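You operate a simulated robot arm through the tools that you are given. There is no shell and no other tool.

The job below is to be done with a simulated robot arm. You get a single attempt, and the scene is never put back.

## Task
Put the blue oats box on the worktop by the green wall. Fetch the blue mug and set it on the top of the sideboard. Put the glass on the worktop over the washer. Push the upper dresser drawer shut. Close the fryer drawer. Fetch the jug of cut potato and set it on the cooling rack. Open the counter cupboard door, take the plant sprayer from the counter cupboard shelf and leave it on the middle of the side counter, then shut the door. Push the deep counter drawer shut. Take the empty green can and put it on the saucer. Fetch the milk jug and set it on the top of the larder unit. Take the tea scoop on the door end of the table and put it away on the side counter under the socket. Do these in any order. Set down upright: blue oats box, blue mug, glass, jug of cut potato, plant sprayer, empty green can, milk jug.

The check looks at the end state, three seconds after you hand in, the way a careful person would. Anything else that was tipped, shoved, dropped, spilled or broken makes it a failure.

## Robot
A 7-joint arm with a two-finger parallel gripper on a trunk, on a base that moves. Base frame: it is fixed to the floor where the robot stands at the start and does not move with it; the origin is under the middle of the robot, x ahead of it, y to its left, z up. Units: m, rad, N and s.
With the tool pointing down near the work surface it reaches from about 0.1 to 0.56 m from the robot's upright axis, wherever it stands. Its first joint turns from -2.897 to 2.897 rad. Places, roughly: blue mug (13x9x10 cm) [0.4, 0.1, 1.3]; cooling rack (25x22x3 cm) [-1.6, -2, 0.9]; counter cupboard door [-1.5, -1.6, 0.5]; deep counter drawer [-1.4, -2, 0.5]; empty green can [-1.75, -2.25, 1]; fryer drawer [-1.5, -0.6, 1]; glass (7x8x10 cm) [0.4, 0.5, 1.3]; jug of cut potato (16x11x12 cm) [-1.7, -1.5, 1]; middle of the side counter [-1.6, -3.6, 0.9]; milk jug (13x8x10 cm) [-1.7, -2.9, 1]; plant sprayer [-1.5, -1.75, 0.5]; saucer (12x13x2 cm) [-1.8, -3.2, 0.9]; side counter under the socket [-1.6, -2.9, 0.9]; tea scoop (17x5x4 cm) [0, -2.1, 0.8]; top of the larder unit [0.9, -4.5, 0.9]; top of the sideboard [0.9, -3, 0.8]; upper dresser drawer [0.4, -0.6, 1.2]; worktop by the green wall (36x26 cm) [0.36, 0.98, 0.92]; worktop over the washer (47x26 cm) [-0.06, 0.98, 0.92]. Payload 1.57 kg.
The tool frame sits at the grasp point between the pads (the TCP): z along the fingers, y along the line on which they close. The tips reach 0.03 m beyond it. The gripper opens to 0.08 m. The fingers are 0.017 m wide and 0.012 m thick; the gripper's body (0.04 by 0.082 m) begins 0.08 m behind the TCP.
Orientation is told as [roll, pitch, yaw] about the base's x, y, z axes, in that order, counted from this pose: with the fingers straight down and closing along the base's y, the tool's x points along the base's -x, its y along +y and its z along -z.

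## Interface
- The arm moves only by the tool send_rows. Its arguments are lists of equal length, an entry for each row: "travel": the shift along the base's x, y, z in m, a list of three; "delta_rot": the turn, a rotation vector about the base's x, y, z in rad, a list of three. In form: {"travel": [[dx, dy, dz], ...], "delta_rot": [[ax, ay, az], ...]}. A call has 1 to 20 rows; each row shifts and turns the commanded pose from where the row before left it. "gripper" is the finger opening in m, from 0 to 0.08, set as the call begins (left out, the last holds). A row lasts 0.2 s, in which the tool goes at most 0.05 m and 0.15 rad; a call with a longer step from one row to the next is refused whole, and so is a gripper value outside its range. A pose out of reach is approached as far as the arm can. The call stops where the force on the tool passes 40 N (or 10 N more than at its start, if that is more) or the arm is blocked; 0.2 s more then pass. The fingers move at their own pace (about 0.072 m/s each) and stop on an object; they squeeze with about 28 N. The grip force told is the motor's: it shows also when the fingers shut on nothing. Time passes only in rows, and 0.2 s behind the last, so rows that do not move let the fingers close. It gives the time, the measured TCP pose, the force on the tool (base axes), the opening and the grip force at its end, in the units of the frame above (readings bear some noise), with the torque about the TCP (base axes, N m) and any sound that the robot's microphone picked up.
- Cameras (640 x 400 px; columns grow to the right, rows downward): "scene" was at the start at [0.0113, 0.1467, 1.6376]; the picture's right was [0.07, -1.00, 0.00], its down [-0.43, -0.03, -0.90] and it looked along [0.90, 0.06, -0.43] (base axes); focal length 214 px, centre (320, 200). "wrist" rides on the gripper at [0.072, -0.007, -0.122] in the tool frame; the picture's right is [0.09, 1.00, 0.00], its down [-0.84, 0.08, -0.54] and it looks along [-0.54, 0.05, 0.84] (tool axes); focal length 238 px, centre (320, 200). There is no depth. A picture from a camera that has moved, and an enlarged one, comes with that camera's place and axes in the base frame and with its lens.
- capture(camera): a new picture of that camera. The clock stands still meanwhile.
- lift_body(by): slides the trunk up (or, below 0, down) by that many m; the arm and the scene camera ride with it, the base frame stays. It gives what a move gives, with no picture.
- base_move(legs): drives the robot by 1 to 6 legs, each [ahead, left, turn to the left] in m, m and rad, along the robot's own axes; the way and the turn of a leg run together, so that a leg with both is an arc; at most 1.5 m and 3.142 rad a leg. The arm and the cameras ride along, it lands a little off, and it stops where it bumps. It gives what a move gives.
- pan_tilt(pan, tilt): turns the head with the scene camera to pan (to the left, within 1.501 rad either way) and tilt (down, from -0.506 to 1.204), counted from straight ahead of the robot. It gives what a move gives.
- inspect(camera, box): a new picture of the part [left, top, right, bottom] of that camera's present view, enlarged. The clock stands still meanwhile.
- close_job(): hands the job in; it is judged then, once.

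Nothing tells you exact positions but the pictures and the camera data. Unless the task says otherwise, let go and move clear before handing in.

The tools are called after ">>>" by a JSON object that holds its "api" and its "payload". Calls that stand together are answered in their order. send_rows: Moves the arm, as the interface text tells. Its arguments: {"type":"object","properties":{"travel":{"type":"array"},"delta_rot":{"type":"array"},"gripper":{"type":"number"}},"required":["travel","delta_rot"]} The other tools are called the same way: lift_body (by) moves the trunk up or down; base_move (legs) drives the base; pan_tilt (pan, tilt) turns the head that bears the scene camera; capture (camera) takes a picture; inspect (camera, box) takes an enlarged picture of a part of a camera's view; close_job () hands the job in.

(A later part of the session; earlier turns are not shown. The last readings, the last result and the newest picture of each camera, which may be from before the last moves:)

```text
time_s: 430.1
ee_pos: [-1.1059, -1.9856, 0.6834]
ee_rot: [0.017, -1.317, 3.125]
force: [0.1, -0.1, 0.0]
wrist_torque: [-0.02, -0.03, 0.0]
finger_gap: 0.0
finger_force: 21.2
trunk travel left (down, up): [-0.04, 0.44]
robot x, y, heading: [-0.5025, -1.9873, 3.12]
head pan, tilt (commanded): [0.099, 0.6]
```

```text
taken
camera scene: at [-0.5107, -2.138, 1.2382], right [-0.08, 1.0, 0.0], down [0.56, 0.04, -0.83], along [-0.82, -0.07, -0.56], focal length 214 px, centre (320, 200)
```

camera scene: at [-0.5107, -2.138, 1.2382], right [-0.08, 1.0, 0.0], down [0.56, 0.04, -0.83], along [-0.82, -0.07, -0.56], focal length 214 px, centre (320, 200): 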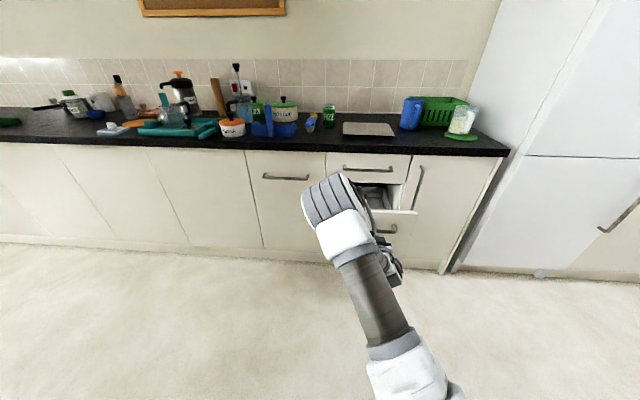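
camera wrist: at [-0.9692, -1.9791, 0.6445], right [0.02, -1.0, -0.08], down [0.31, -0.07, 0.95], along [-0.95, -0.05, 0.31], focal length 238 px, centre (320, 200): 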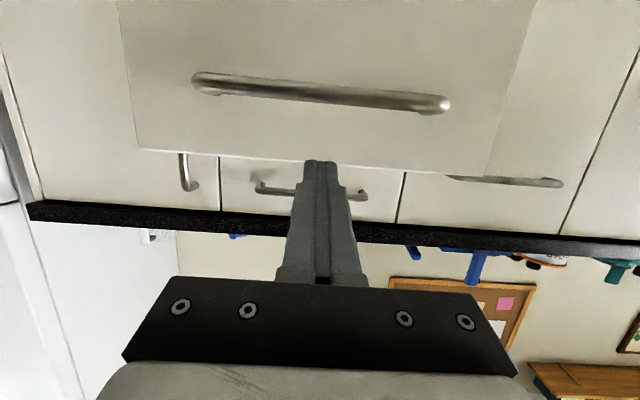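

The panel's handle is at z≈0.62 and its top at z≈0.69. I'll push just above the handle: drive close, then extend the arm.

>>> {"api": "send_rows", "payload": {"travel": [[0, 0, -0.014]], "delta_rot": [[0, 0, 0]]}}

>>> {"api": "base_move", "payload": {"legs": [[0.1, 0, 0]]}}

>>> {"api": "send_rows", "payload": {"travel": [[-0.02, 0, 0], [-0.02, 0, 0], [-0.02, 0, 0], [-0.02, 0, 0]], "delta_rot": [[0, 0, 0], [0, 0, 0], [0, 0, 0], [0, 0, 0]]}}

>>> {"api": "capture", "payload": {"camera": "wrist"}}

```text
time_s: 430.5
ee_pos: [-1.1061, -1.9841, 0.6695]
ee_rot: [0.015, -1.316, 3.126]
force: [-0.4, -1.6, 0.3]
wrist_torque: [0.01, 0.05, 0.0]
finger_gap: 0.0
finger_force: 21.6
trunk travel left (down, up): [-0.04, 0.44]
robot x, y, heading: [-0.4979, -1.989, 3.121]
head pan, tilt (commanded): [0.099, 0.6]
```

```text
time_s: 431.8
ee_pos: [-1.206, -1.9843, 0.6699]
ee_rot: [0.018, -1.317, 3.127]
force: [0.2, -0.5, 0.6]
wrist_torque: [-0.01, 0.03, -0.03]
finger_gap: 0.0
finger_force: 21.2
trunk travel left (down, up): [-0.04, 0.44]
robot x, y, heading: [-0.598, -1.987, 3.126]
head pan, tilt (commanded): [0.099, 0.6]
```

```text
time_s: 432.8
ee_pos: [-1.2862, -1.984, 0.6704]
ee_rot: [0.018, -1.317, 3.127]
force: [-0.2, -0.4, -1.2]
wrist_torque: [-0.01, -0.02, 0.02]
finger_gap: 0.0
finger_force: 21.1
trunk travel left (down, up): [-0.04, 0.44]
robot x, y, heading: [-0.6032, -1.9874, 3.122]
head pan, tilt (commanded): [0.099, 0.6]
```

```text
taken
camera wrist: at [-1.1502, -1.9778, 0.6315], right [0.03, -1.0, -0.08], down [0.32, -0.07, 0.95], along [-0.95, -0.05, 0.31], focal length 238 px, centre (320, 200)
```

wrist: 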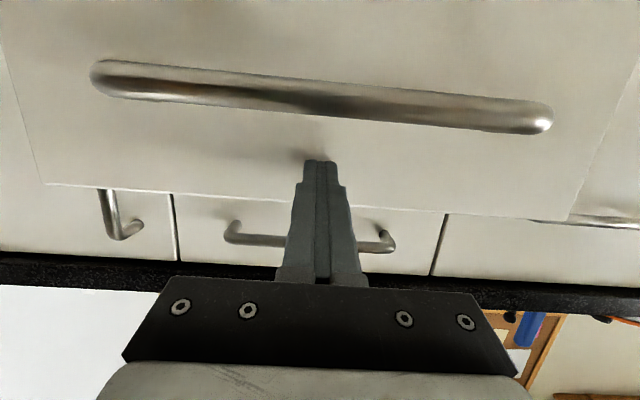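

>>> {"api": "send_rows", "payload": {"travel": [[-0.02, 0, 0], [-0.02, 0, 0], [-0.02, 0, 0], [-0.02, 0, 0]], "delta_rot": [[0, 0, 0], [0, 0, 0], [0, 0, 0], [0, 0, 0]]}}

>>> {"api": "capture", "payload": {"camera": "wrist"}}

```text
time_s: 433.8
ee_pos: [-1.3654, -1.9841, 0.6697]
ee_rot: [0.018, -1.316, 3.126]
force: [0.1, -0.2, 0.7]
wrist_torque: [0.03, 0.01, -0.01]
finger_gap: 0.0001
finger_force: 20.9
trunk travel left (down, up): [-0.04, 0.44]
robot x, y, heading: [-0.5941, -1.9888, 3.12]
head pan, tilt (commanded): [0.099, 0.6]
```

```text
taken
camera wrist: at [-1.2293, -1.9778, 0.6309], right [0.02, -1.0, -0.08], down [0.31, -0.07, 0.95], along [-0.95, -0.05, 0.31], focal length 238 px, centre (320, 200)
```

wrist: 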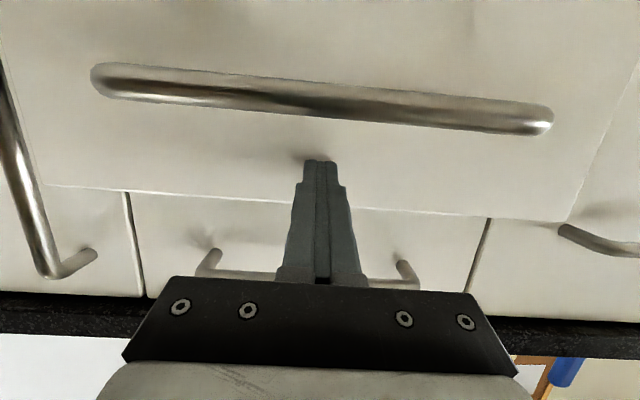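

The drawer is sliding in with the fingers. I'll keep pushing until it stops.

>>> {"api": "send_rows", "payload": {"travel": [[-0.015, 0, 0], [-0.015, 0, 0], [-0.01, 0, 0]], "delta_rot": [[0, 0, 0], [0, 0, 0], [0, 0, 0]]}}

>>> {"api": "capture", "payload": {"camera": "wrist"}}

```text
time_s: 434.6
ee_pos: [-1.4048, -1.9844, 0.6702]
ee_rot: [0.015, -1.318, 3.129]
force: [2.1, 1.5, 0.6]
wrist_torque: [0.01, 0.01, 0.0]
finger_gap: 0.0
finger_force: 21.3
trunk travel left (down, up): [-0.04, 0.44]
robot x, y, heading: [-0.6014, -1.9889, 3.124]
head pan, tilt (commanded): [0.099, 0.6]
```

```text
taken
camera wrist: at [-1.2692, -1.9779, 0.6309], right [0.02, -1.0, -0.09], down [0.31, -0.07, 0.95], along [-0.95, -0.05, 0.31], focal length 238 px, centre (320, 200)
```

wrist: 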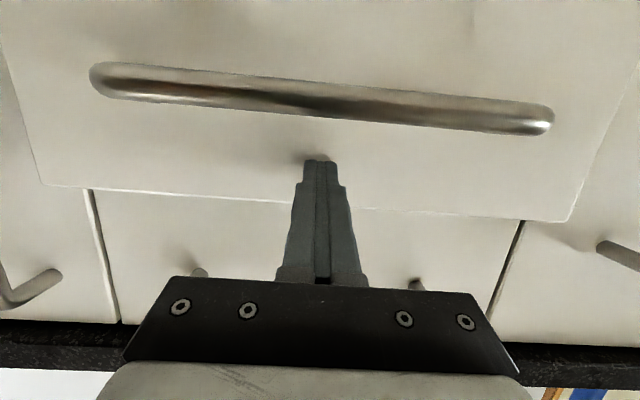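

>>> {"api": "send_rows", "payload": {"travel": [[-0.008, 0, 0], [-0.008, 0, 0], [-0.008, 0, 0]], "delta_rot": [[0, 0, 0], [0, 0, 0], [0, 0, 0]]}}

>>> {"api": "capture", "payload": {"camera": "wrist"}}

>>> {"api": "capture", "payload": {"camera": "scene"}}

```text
time_s: 435.4
ee_pos: [-1.4294, -1.9839, 0.6697]
ee_rot: [0.019, -1.316, 3.128]
force: [1.0, -0.7, 0.3]
wrist_torque: [-0.05, 0.04, 0.02]
finger_gap: 0.0003
finger_force: 21.0
trunk travel left (down, up): [-0.04, 0.44]
robot x, y, heading: [-0.598, -1.9837, 3.123]
head pan, tilt (commanded): [0.099, 0.6]
```

```text
taken
camera wrist: at [-1.2932, -1.9779, 0.6307], right [0.03, -1.0, -0.08], down [0.31, -0.07, 0.95], along [-0.95, -0.05, 0.31], focal length 238 px, centre (320, 200)
```

wrist: 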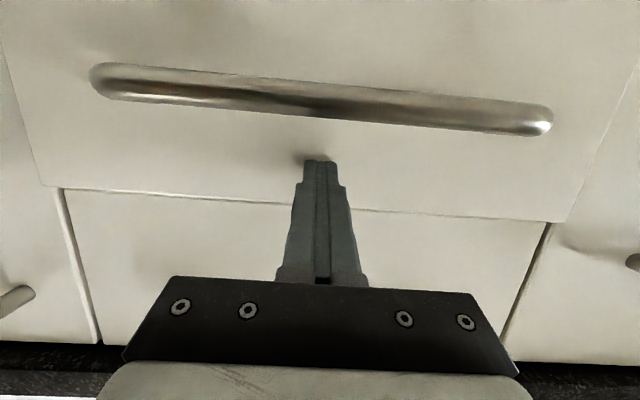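

```text
taken
camera scene: at [-0.6108, -2.136, 1.2382], right [-0.08, 1.0, 0.0], down [0.56, 0.05, -0.83], along [-0.82, -0.07, -0.56], focal length 214 px, centre (320, 200)
```

scene: 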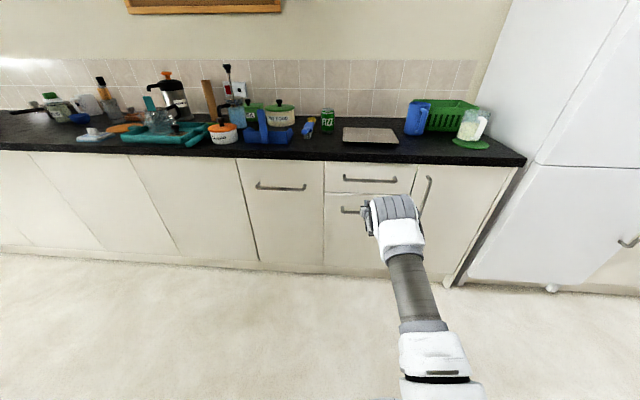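

Nearly flush; about 15 mm remain. Continuing gently.

>>> {"api": "send_rows", "payload": {"travel": [[-0.006, 0, 0], [-0.006, 0, 0], [-0.006, 0, 0]], "delta_rot": [[0, 0, 0], [0, 0, 0], [0, 0, 0]]}}

>>> {"api": "capture", "payload": {"camera": "wrist"}}

```text
time_s: 436.2
ee_pos: [-1.4439, -1.9847, 0.6701]
ee_rot: [0.015, -1.313, 3.128]
force: [23.5, -0.2, 9.2]
wrist_torque: [-0.09, 0.32, 0.02]
finger_gap: 0.0
finger_force: 21.1
trunk travel left (down, up): [-0.04, 0.44]
robot x, y, heading: [-0.5961, -1.9857, 3.123]
head pan, tilt (commanded): [0.099, 0.6]
stopped in row 3: the force on the tool passed its limit at 47 N (the readings are from after the stop); the commanded pose is now the measured one
```

```text
taken
camera wrist: at [-1.307, -1.9781, 0.6312], right [0.03, -1.0, -0.08], down [0.31, -0.07, 0.95], along [-0.95, -0.05, 0.31], focal length 238 px, centre (320, 200)
```

wrist: 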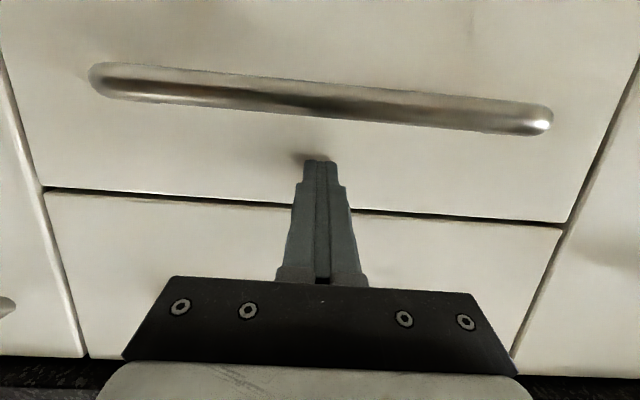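

The deep drawer is shut flush. I'll withdraw.

>>> {"api": "send_rows", "payload": {"travel": [[0.03, 0, 0], [0.045, 0, 0], [0.045, 0, 0], [0.045, 0, 0], [0.045, 0, 0]], "delta_rot": [[0, 0, 0], [0, 0, 0], [0, 0, 0], [0, 0, 0], [0, 0, 0]]}}

>>> {"api": "pan_tilt", "payload": {"pan": -0.3, "tilt": 0.5}}

>>> {"api": "capture", "payload": {"camera": "scene"}}

>>> {"api": "inspect", "payload": {"camera": "scene", "box": [200, 80, 440, 280]}}

```text
time_s: 437.4
ee_pos: [-1.2345, -1.9843, 0.6669]
ee_rot: [0.015, -1.311, 3.129]
force: [-0.3, 0.1, 0.6]
wrist_torque: [0.02, -0.01, -0.01]
finger_gap: 0.0001
finger_force: 21.0
trunk travel left (down, up): [-0.04, 0.44]
robot x, y, heading: [-0.5961, -1.9861, 3.123]
head pan, tilt (commanded): [0.099, 0.6]
```

```text
time_s: 438.3
ee_pos: [-1.235, -1.9847, 0.6668]
ee_rot: [0.016, -1.312, 3.128]
force: [0.0, 0.0, -0.4]
wrist_torque: [0.03, -0.02, -0.01]
finger_gap: 0.0001
finger_force: 20.7
trunk travel left (down, up): [-0.04, 0.44]
robot x, y, heading: [-0.6009, -1.9893, 3.128]
head pan, tilt (commanded): [-0.3, 0.499]
```

```text
taken
camera scene: at [-0.6087, -2.1005, 1.2472], right [0.31, 0.95, 0.0], down [0.45, -0.15, -0.88], along [-0.83, 0.27, -0.48], focal length 214 px, centre (320, 200)
```

scene: 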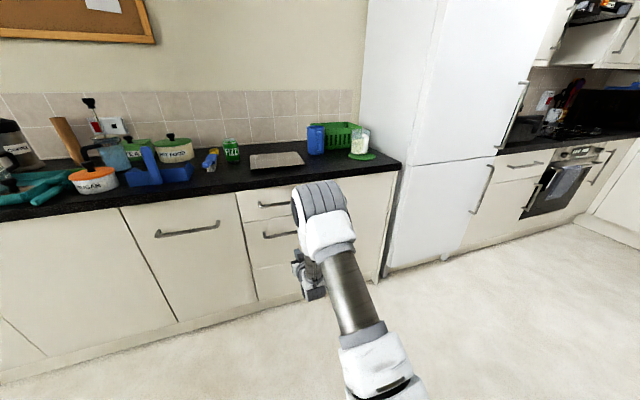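

```text
2.00 times, centred on (320, 180) of scene
camera zoom: at [-0.6087, -2.1005, 1.2472], right [0.31, 0.95, 0.0], down [0.45, -0.15, -0.88], along [-0.83, 0.27, -0.48], focal length 429 px, centre (320, 240)
```

zoom: 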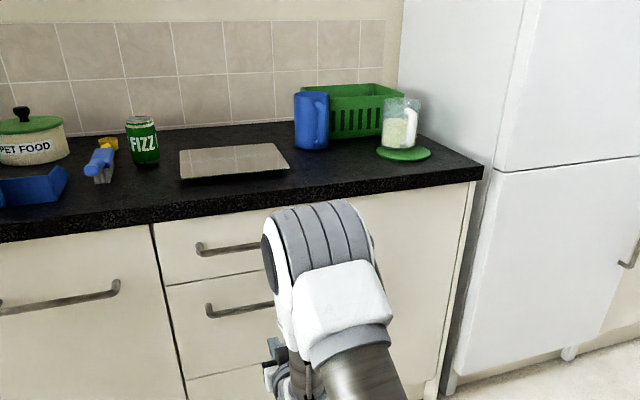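

Next the cupboard: its door has a vertical bar handle near y≈-1.74 with the hinge on the fridge side. I'll slide over in front of it and look with the wrist camera.

>>> {"api": "base_move", "payload": {"legs": [[-0.06, -0.24, 0]]}}

>>> {"api": "send_rows", "payload": {"travel": [[0, 0, 0]], "delta_rot": [[0, 0, 0]], "gripper": 0.06}}

>>> {"api": "capture", "payload": {"camera": "wrist"}}

>>> {"api": "pan_tilt", "payload": {"pan": 0.2, "tilt": 0.5}}

>>> {"api": "capture", "payload": {"camera": "scene"}}

```text
time_s: 440.7
ee_pos: [-1.1704, -1.7457, 0.6684]
ee_rot: [0.015, -1.312, 3.129]
force: [-0.3, 0.6, 1.6]
wrist_torque: [-0.02, -0.03, 0.02]
finger_gap: 0.0001
finger_force: 21.8
trunk travel left (down, up): [-0.04, 0.44]
robot x, y, heading: [-0.5332, -1.7493, 3.129]
head pan, tilt (commanded): [-0.3, 0.499]
```

```text
time_s: 441.1
ee_pos: [-1.1722, -1.7452, 0.6671]
ee_rot: [0.017, -1.31, 3.13]
force: [-0.2, -0.5, -0.5]
wrist_torque: [-0.02, 0.0, 0.02]
finger_gap: 0.0522
finger_force: 0.1
trunk travel left (down, up): [-0.04, 0.44]
robot x, y, heading: [-0.5332, -1.7463, 3.124]
head pan, tilt (commanded): [-0.3, 0.499]
```

```text
taken
camera wrist: at [-1.0348, -1.7394, 0.6289], right [0.03, -1.0, -0.08], down [0.31, -0.07, 0.95], along [-0.95, -0.05, 0.31], focal length 238 px, centre (320, 200)
```

wrist: 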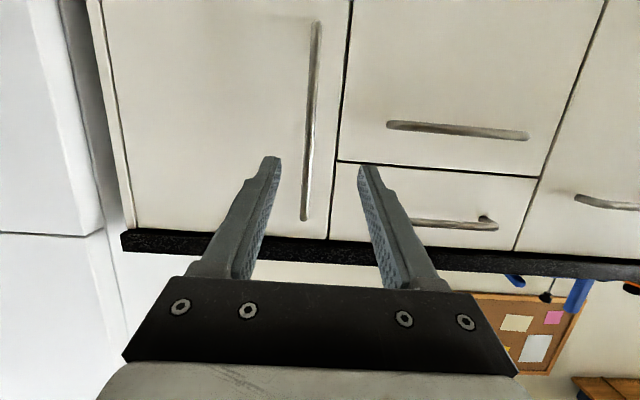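

```text
time_s: 442.0
ee_pos: [-1.1708, -1.7456, 0.6671]
ee_rot: [0.016, -1.311, 3.13]
force: [0.1, -0.1, 0.1]
wrist_torque: [-0.02, 0.02, 0.01]
finger_gap: 0.06
finger_force: 0.1
trunk travel left (down, up): [-0.04, 0.44]
robot x, y, heading: [-0.5318, -1.745, 3.124]
head pan, tilt (commanded): [0.201, 0.499]
```

```text
taken
camera scene: at [-0.5472, -1.9055, 1.2473], right [-0.18, 0.98, 0.0], down [0.47, 0.09, -0.88], along [-0.86, -0.16, -0.48], focal length 214 px, centre (320, 200)
```

scene: 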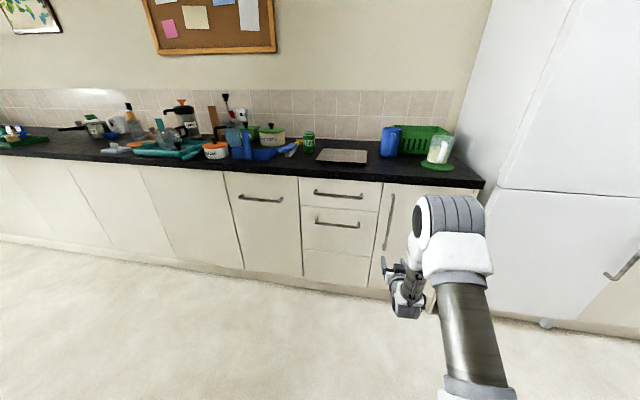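

The handle bar is at y≈-1.729, from z≈0.49 to 0.80. I'll line up with it and approach to just before contact.

>>> {"api": "send_rows", "payload": {"travel": [[0, 0.0165, -0.015]], "delta_rot": [[0, 0, 0]]}}

>>> {"api": "base_move", "payload": {"legs": [[0.18, 0, 0]]}}

>>> {"api": "capture", "payload": {"camera": "wrist"}}

>>> {"api": "inspect", "payload": {"camera": "wrist", "box": [240, 100, 400, 240]}}

```text
time_s: 442.4
ee_pos: [-1.1711, -1.7294, 0.6523]
ee_rot: [0.018, -1.309, 3.128]
force: [0.1, -0.7, -0.6]
wrist_torque: [0.0, -0.01, 0.05]
finger_gap: 0.06
finger_force: 0.1
trunk travel left (down, up): [-0.04, 0.44]
robot x, y, heading: [-0.5368, -1.7497, 3.125]
head pan, tilt (commanded): [0.201, 0.499]
```

```text
time_s: 444.2
ee_pos: [-1.3513, -1.7256, 0.6528]
ee_rot: [0.017, -1.311, 3.13]
force: [1.0, 0.0, -0.4]
wrist_torque: [0.0, 0.03, 0.01]
finger_gap: 0.0598
finger_force: 0.1
trunk travel left (down, up): [-0.04, 0.44]
robot x, y, heading: [-0.7135, -1.7458, 3.122]
head pan, tilt (commanded): [0.201, 0.499]
```

```text
taken
camera wrist: at [-1.214, -1.7199, 0.6139], right [0.03, -1.0, -0.08], down [0.31, -0.07, 0.95], along [-0.95, -0.05, 0.31], focal length 238 px, centre (320, 200)
```

wrist: 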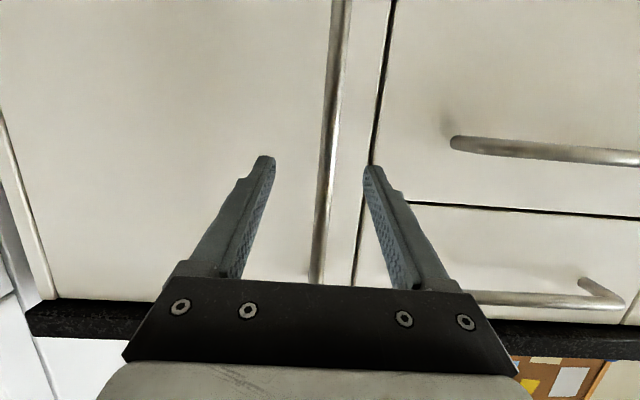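

```text
2.86 times, centred on (320, 170) of wrist
camera zoom: at [-1.214, -1.7199, 0.6139], right [0.03, -1.0, -0.08], down [0.31, -0.07, 0.95], along [-0.95, -0.05, 0.31], focal length 681 px, centre (320, 286)
```

zoom: 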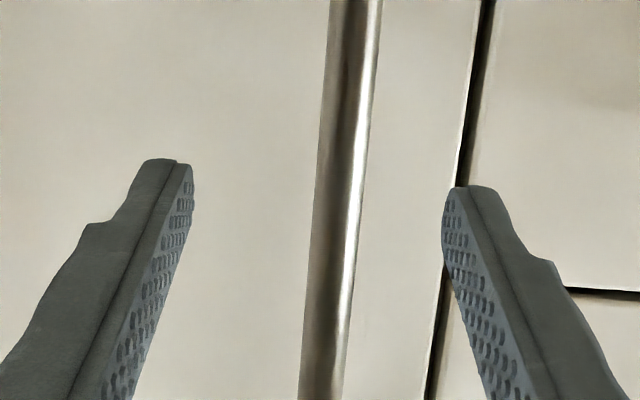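

>>> {"api": "send_rows", "payload": {"travel": [[-0.015, -0.0075, 0], [-0.02, 0, 0], [-0.015, 0, 0]], "delta_rot": [[0, 0, 0], [0, 0, 0], [0, 0, 0]]}}

>>> {"api": "inspect", "payload": {"camera": "wrist", "box": [220, 80, 420, 260]}}

```text
time_s: 445.0
ee_pos: [-1.4006, -1.7346, 0.6527]
ee_rot: [0.018, -1.311, 3.13]
force: [0.2, -0.4, -0.1]
wrist_torque: [-0.02, -0.08, 0.0]
finger_gap: 0.06
finger_force: 0.1
trunk travel left (down, up): [-0.04, 0.44]
robot x, y, heading: [-0.7133, -1.7445, 3.12]
head pan, tilt (commanded): [0.201, 0.499]
```

```text
2.22 times, centred on (320, 170) of wrist
camera zoom: at [-1.2641, -1.7274, 0.6141], right [0.03, -1.0, -0.08], down [0.31, -0.07, 0.95], along [-0.95, -0.05, 0.31], focal length 530 px, centre (320, 267)
```

zoom: 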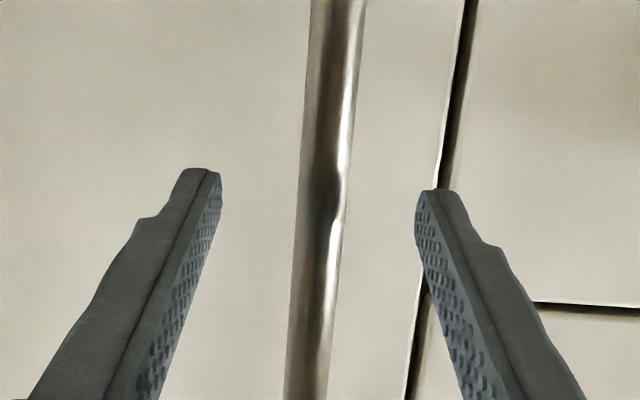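

The bar is centred between the fingers and about level with the tips. I'll go 15 mm deeper and close.

>>> {"api": "send_rows", "payload": {"travel": [[-0.015, 0, 0]], "delta_rot": [[0, 0, 0]]}}

>>> {"api": "send_rows", "payload": {"travel": [[0, 0, 0], [0, 0, 0], [0, 0, 0], [0, 0, 0]], "delta_rot": [[0, 0, 0], [0, 0, 0], [0, 0, 0], [0, 0, 0]], "gripper": 0.0}}

>>> {"api": "inspect", "payload": {"camera": "wrist", "box": [220, 80, 420, 260]}}

```text
time_s: 445.4
ee_pos: [-1.4178, -1.7339, 0.6515]
ee_rot: [0.018, -1.311, 3.128]
force: [0.6, -0.7, -0.2]
wrist_torque: [-0.01, 0.0, 0.04]
finger_gap: 0.0602
finger_force: 0.0
trunk travel left (down, up): [-0.04, 0.44]
robot x, y, heading: [-0.7141, -1.7428, 3.126]
head pan, tilt (commanded): [0.201, 0.499]
```

```text
time_s: 446.4
ee_pos: [-1.4155, -1.7345, 0.6516]
ee_rot: [0.015, -1.31, 3.13]
force: [-0.1, -3.8, 0.7]
wrist_torque: [0.17, 0.1, 0.1]
finger_gap: 0.016
finger_force: 31.4
trunk travel left (down, up): [-0.04, 0.44]
robot x, y, heading: [-0.7151, -1.7486, 3.125]
head pan, tilt (commanded): [0.201, 0.499]
```

```text
2.22 times, centred on (320, 170) of wrist
camera zoom: at [-1.2795, -1.728, 0.614], right [0.03, -1.0, -0.08], down [0.31, -0.07, 0.95], along [-0.95, -0.05, 0.31], focal length 530 px, centre (320, 267)
```

zoom: 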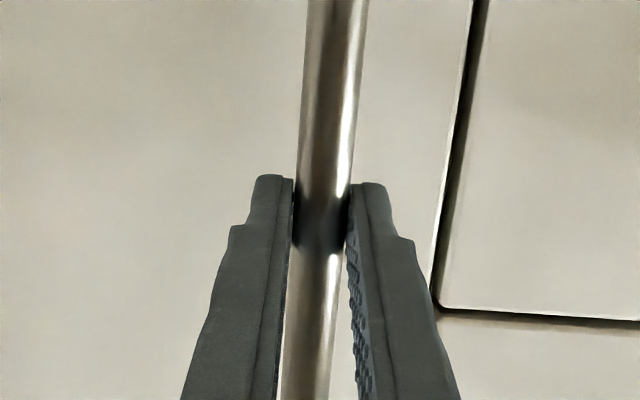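

The handle is gripped (16 mm bar). I'll pull the door open along its arc, watching the force.

>>> {"api": "send_rows", "payload": {"travel": [[0.015, 0.002, 0], [0.015, 0.003, 0], [0.0147, 0.0036, 0], [0.0147, 0.0037, 0], [0.0143, 0.005, 0], [0.0143, 0.0051, 0]], "delta_rot": [[0, 0, 0.02], [0, 0, 0.02], [0, 0, 0.02], [0, 0, 0.02], [0, 0, 0.02], [0, 0, 0.02]]}}

>>> {"api": "capture", "payload": {"camera": "wrist"}}

```text
time_s: 447.8
ee_pos: [-1.3285, -1.7082, 0.6522]
ee_rot: [0.01, -1.311, -3.035]
force: [-7.4, 13.6, 0.7]
wrist_torque: [0.18, 0.01, -0.22]
finger_gap: 0.0154
finger_force: 31.6
trunk travel left (down, up): [-0.04, 0.44]
robot x, y, heading: [-0.7109, -1.7419, 3.124]
head pan, tilt (commanded): [0.201, 0.499]
```

```text
taken
camera wrist: at [-1.1937, -1.6856, 0.6139], right [0.14, -0.99, -0.09], down [0.32, -0.04, 0.95], along [-0.94, -0.16, 0.31], focal length 238 px, centre (320, 200)
```

wrist: 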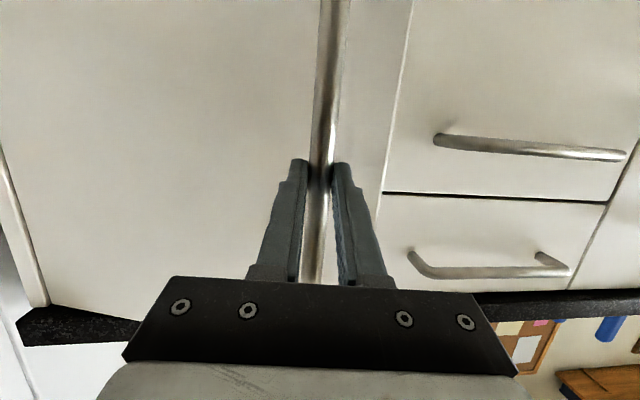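

The door is following. The sideways force says the arc curves a little more toward the hinge, so I'll add some +y as I continue.

>>> {"api": "send_rows", "payload": {"travel": [[0.0135, 0.0085, 0], [0.0135, 0.0085, 0], [0.013, 0.0095, 0], [0.013, 0.0095, 0], [0.012, 0.0105, 0], [0.012, 0.0105, 0]], "delta_rot": [[0, 0, 0.03], [0, 0, 0.03], [0, 0, 0.03], [0, 0, 0.03], [0, 0, 0.03], [0, 0, 0.03]]}}

>>> {"api": "capture", "payload": {"camera": "wrist"}}

>>> {"api": "capture", "payload": {"camera": "scene"}}

```text
time_s: 449.2
ee_pos: [-1.2526, -1.6559, 0.6527]
ee_rot: [0.02, -1.31, -2.855]
force: [-3.8, 4.8, -0.1]
wrist_torque: [0.11, 0.47, -0.16]
finger_gap: 0.0159
finger_force: 31.4
trunk travel left (down, up): [-0.04, 0.44]
robot x, y, heading: [-0.7135, -1.7473, 3.123]
head pan, tilt (commanded): [0.201, 0.499]
```

```text
taken
camera wrist: at [-1.1226, -1.6082, 0.6141], right [0.32, -0.94, -0.08], down [0.32, 0.02, 0.95], along [-0.89, -0.33, 0.31], focal length 238 px, centre (320, 200)
```

wrist: 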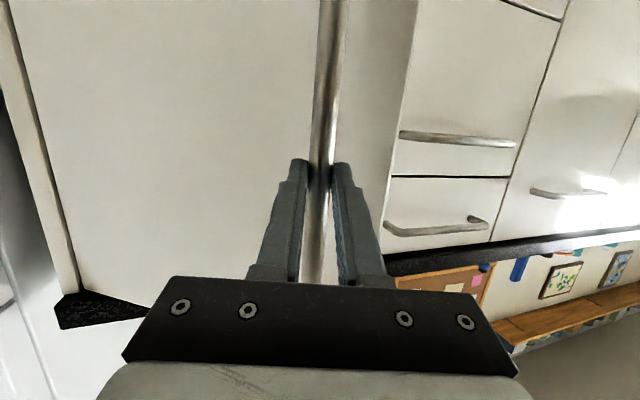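

```text
taken
camera scene: at [-0.7268, -1.9025, 1.2473], right [-0.18, 0.98, 0.0], down [0.47, 0.09, -0.88], along [-0.86, -0.16, -0.48], focal length 214 px, centre (320, 200)
```

scene: 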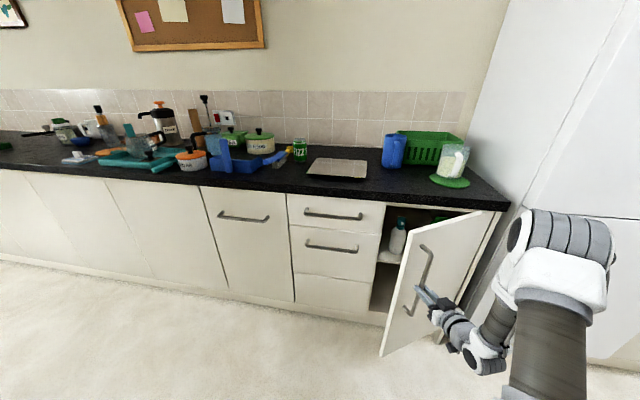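

The door is about a third open and the white sprayer is visible on the shelf inside. I'll keep pulling it round.

>>> {"api": "send_rows", "payload": {"travel": [[0.0201, 0.019, 0], [0.0183, 0.0206, 0], [0.0166, 0.0222, 0], [0.0146, 0.0234, 0], [0.0124, 0.0248, 0]], "delta_rot": [[0, 0, 0.06], [0, 0, 0.06], [0, 0, 0.06], [0, 0, 0.06], [0, 0, 0.06]]}}

>>> {"api": "capture", "payload": {"camera": "scene"}}

```text
time_s: 450.4
ee_pos: [-1.1713, -1.5407, 0.6513]
ee_rot: [0.008, -1.315, -2.551]
force: [-20.6, 10.4, 1.7]
wrist_torque: [0.08, 0.24, -0.47]
finger_gap: 0.0158
finger_force: 31.3
trunk travel left (down, up): [-0.04, 0.44]
robot x, y, heading: [-0.7191, -1.7452, 3.12]
head pan, tilt (commanded): [0.201, 0.499]
```

```text
taken
camera scene: at [-0.7274, -1.9022, 1.2473], right [-0.18, 0.98, 0.0], down [0.47, 0.09, -0.88], along [-0.86, -0.16, -0.48], focal length 214 px, centre (320, 200)
```

scene: 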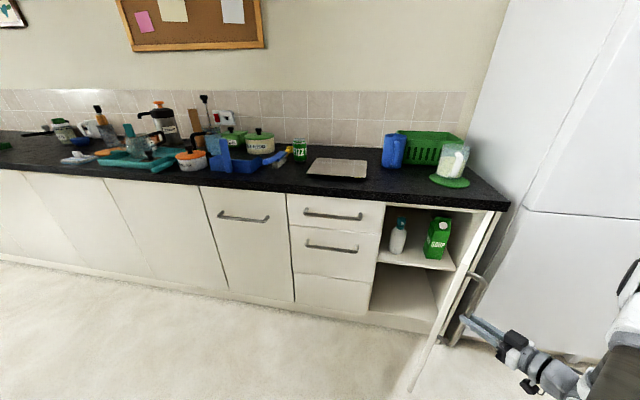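

The door is nearly 60° open and I can see the sprayer and a green carton on the shelf. A bit further for room.

>>> {"api": "send_rows", "payload": {"travel": [[0.003, 0.0205, 0], [0.005, 0.0205, 0], [0.005, 0.0205, 0], [0.003, 0.022, 0], [0.002, 0.022, 0]], "delta_rot": [[0, 0, 0.06], [0, 0, 0.06], [0, 0, 0.06], [0, 0, 0.05], [0, 0, 0.05]]}}

>>> {"api": "capture", "payload": {"camera": "scene"}}

>>> {"api": "capture", "payload": {"camera": "wrist"}}

```text
time_s: 451.6
ee_pos: [-1.1483, -1.4521, 0.6515]
ee_rot: [0.031, -1.31, -2.317]
force: [7.0, -0.7, 7.7]
wrist_torque: [0.32, 0.15, -0.02]
finger_gap: 0.0157
finger_force: 31.4
trunk travel left (down, up): [-0.04, 0.44]
robot x, y, heading: [-0.7145, -1.7461, 3.122]
head pan, tilt (commanded): [0.201, 0.499]
stopped in row 5: the force on the tool passed its limit at 43 N (the readings are from after the stop); the commanded pose is now the measured one
```

```text
taken
camera scene: at [-0.7255, -1.9029, 1.2472], right [-0.18, 0.98, 0.0], down [0.47, 0.09, -0.88], along [-0.86, -0.16, -0.48], focal length 214 px, centre (320, 200)
```

scene: 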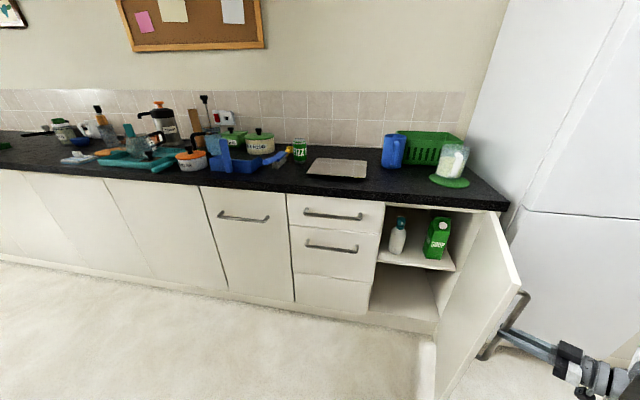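

```text
taken
camera wrist: at [-1.0619, -1.3458, 0.6137], right [0.77, -0.64, -0.08], down [0.26, 0.19, 0.95], along [-0.59, -0.75, 0.31], focal length 238 px, centre (320, 200)
```

wrist: 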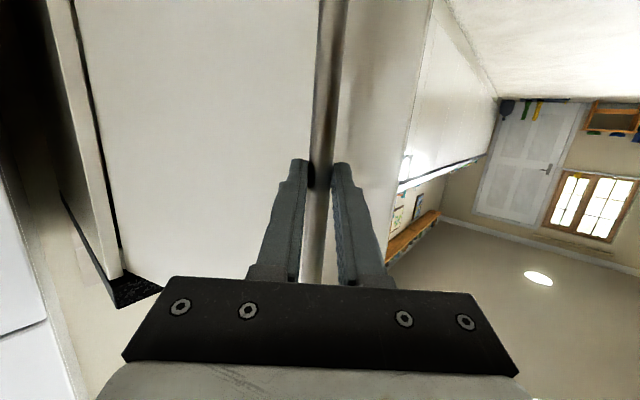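

The door has reached its stop at roughly 85°. I'll release the bar and withdraw.

>>> {"api": "send_rows", "payload": {"travel": [[0, 0, 0], [0, 0, 0]], "delta_rot": [[0, 0, 0], [0, 0, 0]], "gripper": 0.045}}

>>> {"api": "send_rows", "payload": {"travel": [[0.014, 0.012, 0], [0.02, 0.015, 0], [0.03, 0.015, 0], [0.04, 0.0, 0], [0.04, 0.0, 0]], "delta_rot": [[0, 0, 0], [0, 0, 0], [0, 0, 0], [0, 0, 0], [0, 0, 0]]}}

>>> {"api": "capture", "payload": {"camera": "scene"}}

>>> {"api": "capture", "payload": {"camera": "wrist"}}

```text
time_s: 452.2
ee_pos: [-1.1485, -1.4522, 0.6501]
ee_rot: [0.037, -1.311, -2.322]
force: [0.1, 0.1, 0.2]
wrist_torque: [-0.03, 0.03, 0.0]
finger_gap: 0.045
finger_force: 0.0
trunk travel left (down, up): [-0.04, 0.44]
robot x, y, heading: [-0.7119, -1.7428, 3.125]
head pan, tilt (commanded): [0.201, 0.499]
```

```text
time_s: 453.4
ee_pos: [-1.0044, -1.4099, 0.6503]
ee_rot: [0.036, -1.309, -2.32]
force: [-0.1, -0.2, -0.2]
wrist_torque: [0.02, 0.01, 0.0]
finger_gap: 0.0447
finger_force: 0.0
trunk travel left (down, up): [-0.04, 0.44]
robot x, y, heading: [-0.716, -1.7448, 3.124]
head pan, tilt (commanded): [0.201, 0.499]
```

```text
taken
camera scene: at [-0.7264, -1.9026, 1.2473], right [-0.18, 0.98, 0.0], down [0.47, 0.09, -0.88], along [-0.86, -0.16, -0.48], focal length 214 px, centre (320, 200)
```

scene: 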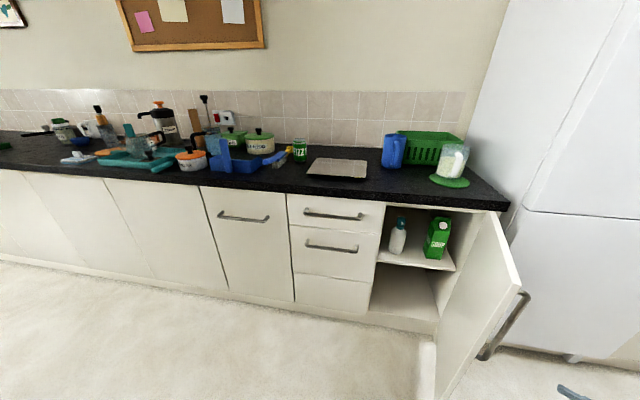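

```text
taken
camera wrist: at [-0.9188, -1.3038, 0.6125], right [0.77, -0.64, -0.08], down [0.25, 0.19, 0.95], along [-0.59, -0.75, 0.3], focal length 238 px, centre (320, 200)
```

wrist: 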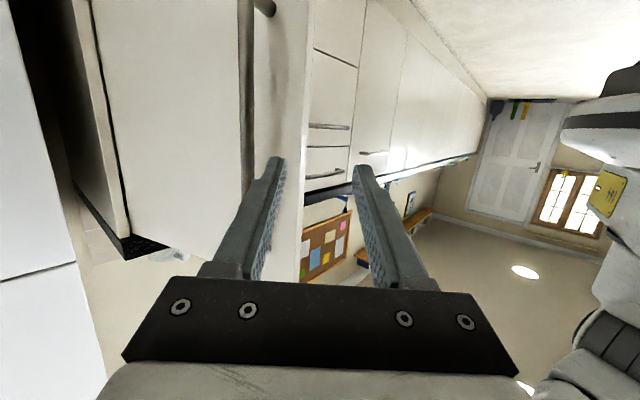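

The door stays open. Now I'll zoom in on the sprayer to locate it.

>>> {"api": "inspect", "payload": {"camera": "scene", "box": [360, 195, 500, 320]}}

>>> {"api": "base_move", "payload": {"legs": [[-0.1, 0, 0]]}}

>>> {"api": "send_rows", "payload": {"travel": [[0, -0.035, 0], [0, -0.035, 0], [0, -0.035, 0], [0, -0.035, 0], [-0.01, -0.035, 0], [-0.02, -0.035, 0], [-0.025, -0.035, 0], [-0.025, -0.035, 0]], "delta_rot": [[0, 0, -0.103], [0, 0, -0.103], [0, 0, -0.103], [0, 0, -0.103], [0, 0, -0.103], [0, 0, -0.103], [0, 0, -0.103], [0, 0, -0.103]], "gripper": 0.08}}

>>> {"api": "capture", "payload": {"camera": "wrist"}}

>>> {"api": "capture", "payload": {"camera": "scene"}}

```text
3.20 times, centred on (430, 258) of scene
camera zoom: at [-0.7264, -1.9026, 1.2473], right [-0.18, 0.98, 0.0], down [0.47, 0.09, -0.88], along [-0.86, -0.16, -0.48], focal length 686 px, centre (-32, 16)
```

zoom: 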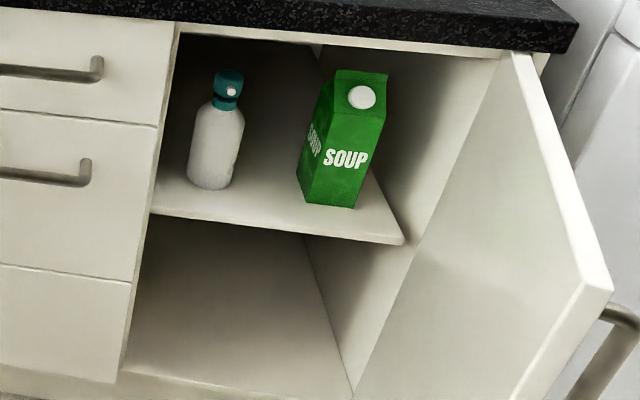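

```text
time_s: 454.7
ee_pos: [-0.9042, -1.4116, 0.651]
ee_rot: [0.037, -1.307, -2.324]
force: [0.1, 0.0, 0.6]
wrist_torque: [0.01, 0.01, 0.01]
finger_gap: 0.0448
finger_force: 0.0
trunk travel left (down, up): [-0.04, 0.44]
robot x, y, heading: [-0.6139, -1.7511, 3.127]
head pan, tilt (commanded): [0.201, 0.499]
```

```text
time_s: 456.5
ee_pos: [-1.0119, -1.6604, 0.6112]
ee_rot: [0.035, -1.31, 3.139]
force: [-0.9, 0.1, 0.2]
wrist_torque: [-0.01, 0.01, 0.03]
finger_gap: 0.0801
finger_force: 0.0
out of reach, approached as far as the arm can: row 6, 7, 8
trunk travel left (down, up): [-0.04, 0.44]
robot x, y, heading: [-0.6127, -1.747, 3.123]
head pan, tilt (commanded): [0.201, 0.499]
```

```text
taken
camera wrist: at [-0.8756, -1.6498, 0.5733], right [0.05, -1.0, -0.08], down [0.31, -0.06, 0.95], along [-0.95, -0.08, 0.3], focal length 238 px, centre (320, 200)
```

wrist: 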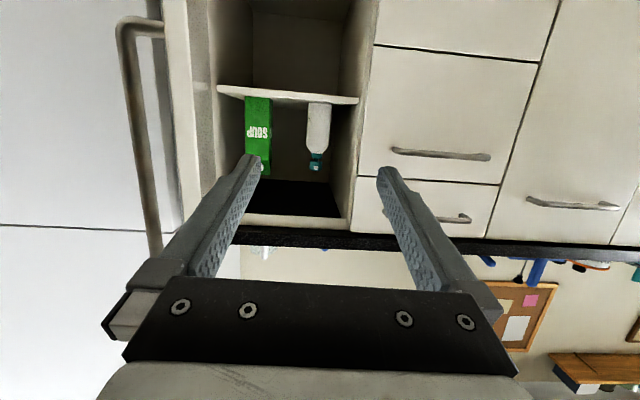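

```text
taken
camera scene: at [-0.6263, -1.9043, 1.2473], right [-0.18, 0.98, 0.0], down [0.47, 0.09, -0.88], along [-0.86, -0.16, -0.48], focal length 214 px, centre (320, 200)
```

scene: 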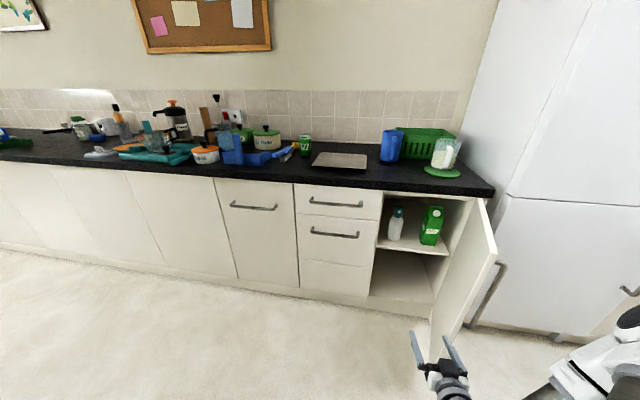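

Triangulating, the sprayer stands at about (-1.572, -1.683) on the shelf at z≈0.52, roughly 70 mm across. I'll extend the arm with a moderate tilt and come in front of it.

>>> {"api": "send_rows", "payload": {"travel": [[-0.04, 0, 0], [-0.04, 0, 0], [-0.04, 0, 0], [-0.04, 0, 0], [-0.04, 0, 0]], "delta_rot": [[0, -0.038, 0], [0, -0.038, 0], [0, -0.038, 0], [0, -0.038, 0], [0, -0.038, 0]]}}

>>> {"api": "base_move", "payload": {"legs": [[0.1, 0.033, 0]]}}

>>> {"api": "capture", "payload": {"camera": "wrist"}}

>>> {"api": "capture", "payload": {"camera": "scene"}}

```text
time_s: 457.7
ee_pos: [-1.2125, -1.6597, 0.61]
ee_rot: [0.036, -1.117, 3.137]
force: [-0.5, 0.3, 0.2]
wrist_torque: [-0.01, 0.02, 0.04]
finger_gap: 0.0799
finger_force: 0.0
trunk travel left (down, up): [-0.04, 0.44]
robot x, y, heading: [-0.6164, -1.7466, 3.121]
head pan, tilt (commanded): [0.201, 0.499]
```

```text
time_s: 459.0
ee_pos: [-1.3131, -1.6911, 0.6107]
ee_rot: [0.035, -1.119, 3.137]
force: [0.3, -1.1, -0.2]
wrist_torque: [-0.01, 0.02, 0.0]
finger_gap: 0.08
finger_force: 0.1
trunk travel left (down, up): [-0.04, 0.44]
robot x, y, heading: [-0.715, -1.7794, 3.118]
head pan, tilt (commanded): [0.201, 0.499]
```

```text
taken
camera wrist: at [-1.1719, -1.6805, 0.5987], right [0.07, -1.0, -0.07], down [0.12, -0.06, 0.99], along [-0.99, -0.08, 0.12], focal length 238 px, centre (320, 200)
```

wrist: 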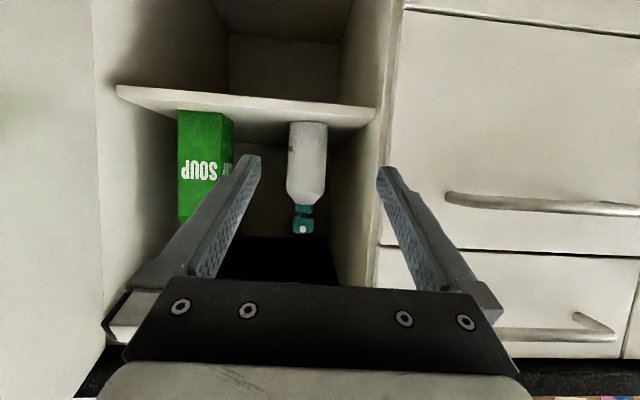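

```text
taken
camera scene: at [-0.7276, -1.9355, 1.2473], right [-0.18, 0.98, 0.0], down [0.47, 0.09, -0.88], along [-0.86, -0.16, -0.48], focal length 214 px, centre (320, 200)
```

scene: 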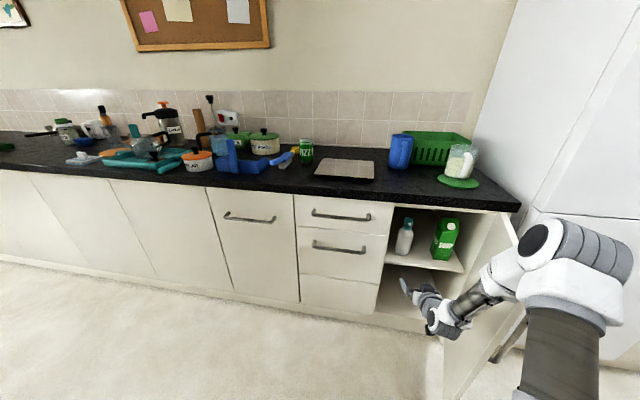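

The sprayer is about 2 cm to the right of the tool axis with free space both sides. I'll correct and move in with the base, then check.

>>> {"api": "send_rows", "payload": {"travel": [[0, 0.019, -0.004]], "delta_rot": [[0, 0, 0]]}}

>>> {"api": "base_move", "payload": {"legs": [[0.13, 0.002, 0]]}}

>>> {"api": "capture", "payload": {"camera": "wrist"}}

>>> {"api": "inspect", "payload": {"camera": "wrist", "box": [220, 80, 420, 260]}}

```text
time_s: 459.4
ee_pos: [-1.3135, -1.6698, 0.6059]
ee_rot: [0.034, -1.118, 3.137]
force: [-0.6, -0.3, 1.1]
wrist_torque: [-0.01, 0.02, -0.04]
finger_gap: 0.0802
finger_force: 0.1
trunk travel left (down, up): [-0.04, 0.44]
robot x, y, heading: [-0.7142, -1.778, 3.121]
head pan, tilt (commanded): [0.201, 0.499]
```

```text
time_s: 460.9
ee_pos: [-1.4432, -1.6708, 0.6057]
ee_rot: [0.035, -1.119, 3.139]
force: [-0.3, 0.5, 0.4]
wrist_torque: [0.0, 0.01, -0.03]
finger_gap: 0.0801
finger_force: 0.3
trunk travel left (down, up): [-0.04, 0.44]
robot x, y, heading: [-0.8463, -1.7797, 3.121]
head pan, tilt (commanded): [0.201, 0.499]
```

```text
taken
camera wrist: at [-1.3019, -1.6606, 0.5945], right [0.07, -1.0, -0.07], down [0.12, -0.06, 0.99], along [-0.99, -0.07, 0.12], focal length 238 px, centre (320, 200)
```

wrist: 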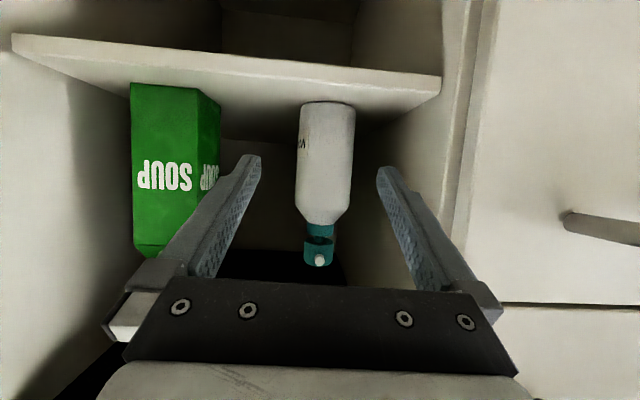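

```text
2.22 times, centred on (320, 170) of wrist
camera zoom: at [-1.3019, -1.6606, 0.5945], right [0.07, -1.0, -0.07], down [0.12, -0.06, 0.99], along [-0.99, -0.07, 0.12], focal length 530 px, centre (320, 267)
```

zoom: 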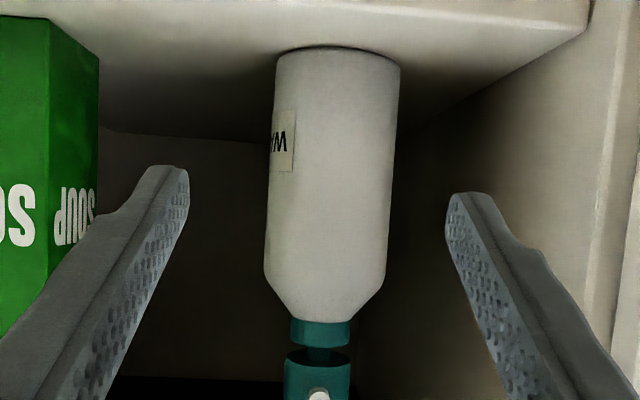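

Good alignment, 5 mm to correct. Advancing around the bottle.

>>> {"api": "send_rows", "payload": {"travel": [[-0.033, -0.004, 0], [-0.033, -0.003, 0], [-0.033, -0.0012, 0]], "delta_rot": [[0, 0, 0], [0, 0, 0], [0, 0, 0]]}}

>>> {"api": "inspect", "payload": {"camera": "wrist", "box": [220, 80, 420, 260]}}

```text
time_s: 461.7
ee_pos: [-1.5427, -1.6792, 0.6044]
ee_rot: [0.034, -1.119, 3.138]
force: [-0.5, -0.5, -0.2]
wrist_torque: [-0.01, 0.03, 0.0]
finger_gap: 0.0801
finger_force: 0.0
trunk travel left (down, up): [-0.04, 0.44]
robot x, y, heading: [-0.843, -1.7773, 3.122]
head pan, tilt (commanded): [0.201, 0.499]
```

```text
2.22 times, centred on (320, 170) of wrist
camera zoom: at [-1.4009, -1.6691, 0.5932], right [0.07, -1.0, -0.07], down [0.12, -0.06, 0.99], along [-0.99, -0.07, 0.12], focal length 530 px, centre (320, 267)
```

zoom: 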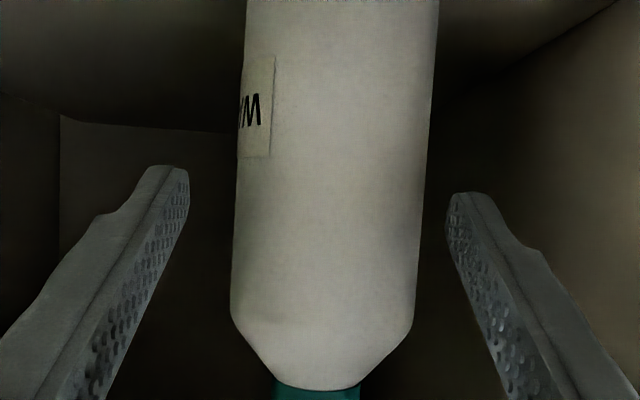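

>>> {"api": "send_rows", "payload": {"travel": [[-0.018, -0.003, 0], [-0.017, -0.0015, 0]], "delta_rot": [[0, 0, 0], [0, 0, 0]]}}

>>> {"api": "send_rows", "payload": {"travel": [[0, 0, 0], [0, 0, 0], [0, 0, 0]], "delta_rot": [[0, 0, 0], [0, 0, 0], [0, 0, 0]], "gripper": 0.04}}

>>> {"api": "inspect", "payload": {"camera": "wrist", "box": [220, 80, 420, 260]}}

```text
time_s: 462.3
ee_pos: [-1.5767, -1.6832, 0.6049]
ee_rot: [0.036, -1.119, 3.139]
force: [0.9, 0.6, 0.5]
wrist_torque: [0.02, 0.01, -0.01]
finger_gap: 0.0801
finger_force: 0.1
trunk travel left (down, up): [-0.04, 0.44]
robot x, y, heading: [-0.8407, -1.7753, 3.126]
head pan, tilt (commanded): [0.201, 0.499]
```

```text
time_s: 463.1
ee_pos: [-1.5767, -1.6836, 0.606]
ee_rot: [0.036, -1.121, 3.138]
force: [-0.8, -0.6, 0.4]
wrist_torque: [0.08, 0.08, 0.04]
finger_gap: 0.0668
finger_force: 27.8
trunk travel left (down, up): [-0.04, 0.44]
robot x, y, heading: [-0.8495, -1.7752, 3.124]
head pan, tilt (commanded): [0.201, 0.499]
```

```text
2.22 times, centred on (320, 170) of wrist
camera zoom: at [-1.4361, -1.6733, 0.5942], right [0.07, -1.0, -0.07], down [0.12, -0.06, 0.99], along [-0.99, -0.08, 0.12], focal length 530 px, centre (320, 267)
```

zoom: 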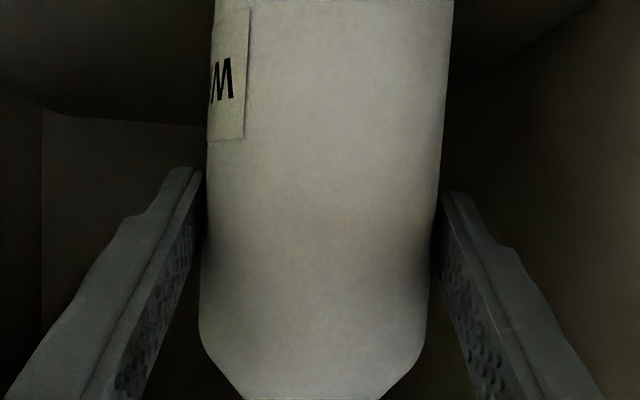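

Gripped at 67 mm. Lifting slightly and backing straight out.

>>> {"api": "lift_body", "payload": {"by": 0.03}}

>>> {"api": "base_move", "payload": {"legs": [[-0.35, 0, 0]]}}

>>> {"api": "capture", "payload": {"camera": "wrist"}}

>>> {"api": "capture", "payload": {"camera": "scene"}}

```text
time_s: 463.9
ee_pos: [-1.5772, -1.6828, 0.635]
ee_rot: [0.035, -1.116, 3.138]
force: [0.4, 0.1, -3.7]
wrist_torque: [-0.03, -0.05, 0.03]
finger_gap: 0.0672
finger_force: 27.8
trunk travel left (down, up): [-0.07, 0.41]
robot x, y, heading: [-0.8471, -1.779, 3.122]
head pan, tilt (commanded): [0.201, 0.499]
```

```text
time_s: 466.7
ee_pos: [-1.2289, -1.6908, 0.6353]
ee_rot: [0.034, -1.118, 3.138]
force: [-0.8, 0.4, -2.7]
wrist_torque: [0.01, -0.05, 0.01]
finger_gap: 0.0664
finger_force: 28.0
trunk travel left (down, up): [-0.07, 0.41]
robot x, y, heading: [-0.4974, -1.7827, 3.122]
head pan, tilt (commanded): [0.201, 0.499]
```

```text
taken
camera wrist: at [-1.0889, -1.6804, 0.6238], right [0.07, -1.0, -0.07], down [0.12, -0.06, 0.99], along [-0.99, -0.08, 0.12], focal length 238 px, centre (320, 200)
```

wrist: 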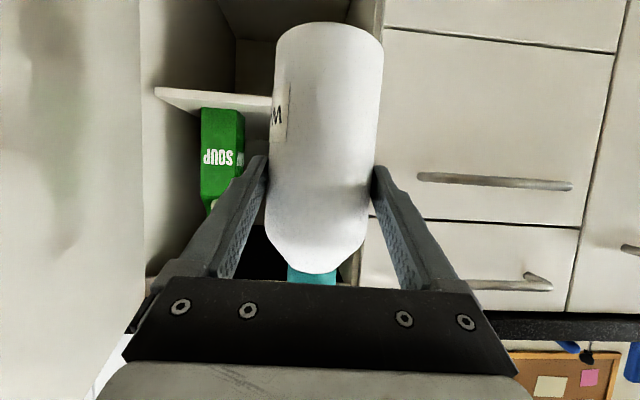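

```text
taken
camera scene: at [-0.5108, -1.9415, 1.2773], right [-0.18, 0.98, 0.0], down [0.47, 0.09, -0.88], along [-0.86, -0.16, -0.48], focal length 214 px, centre (320, 200)
```

scene: 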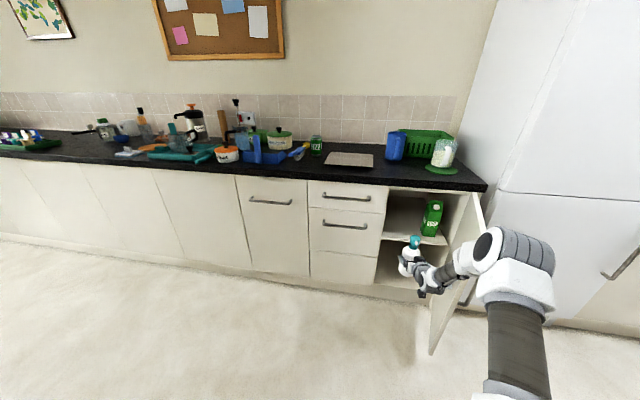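

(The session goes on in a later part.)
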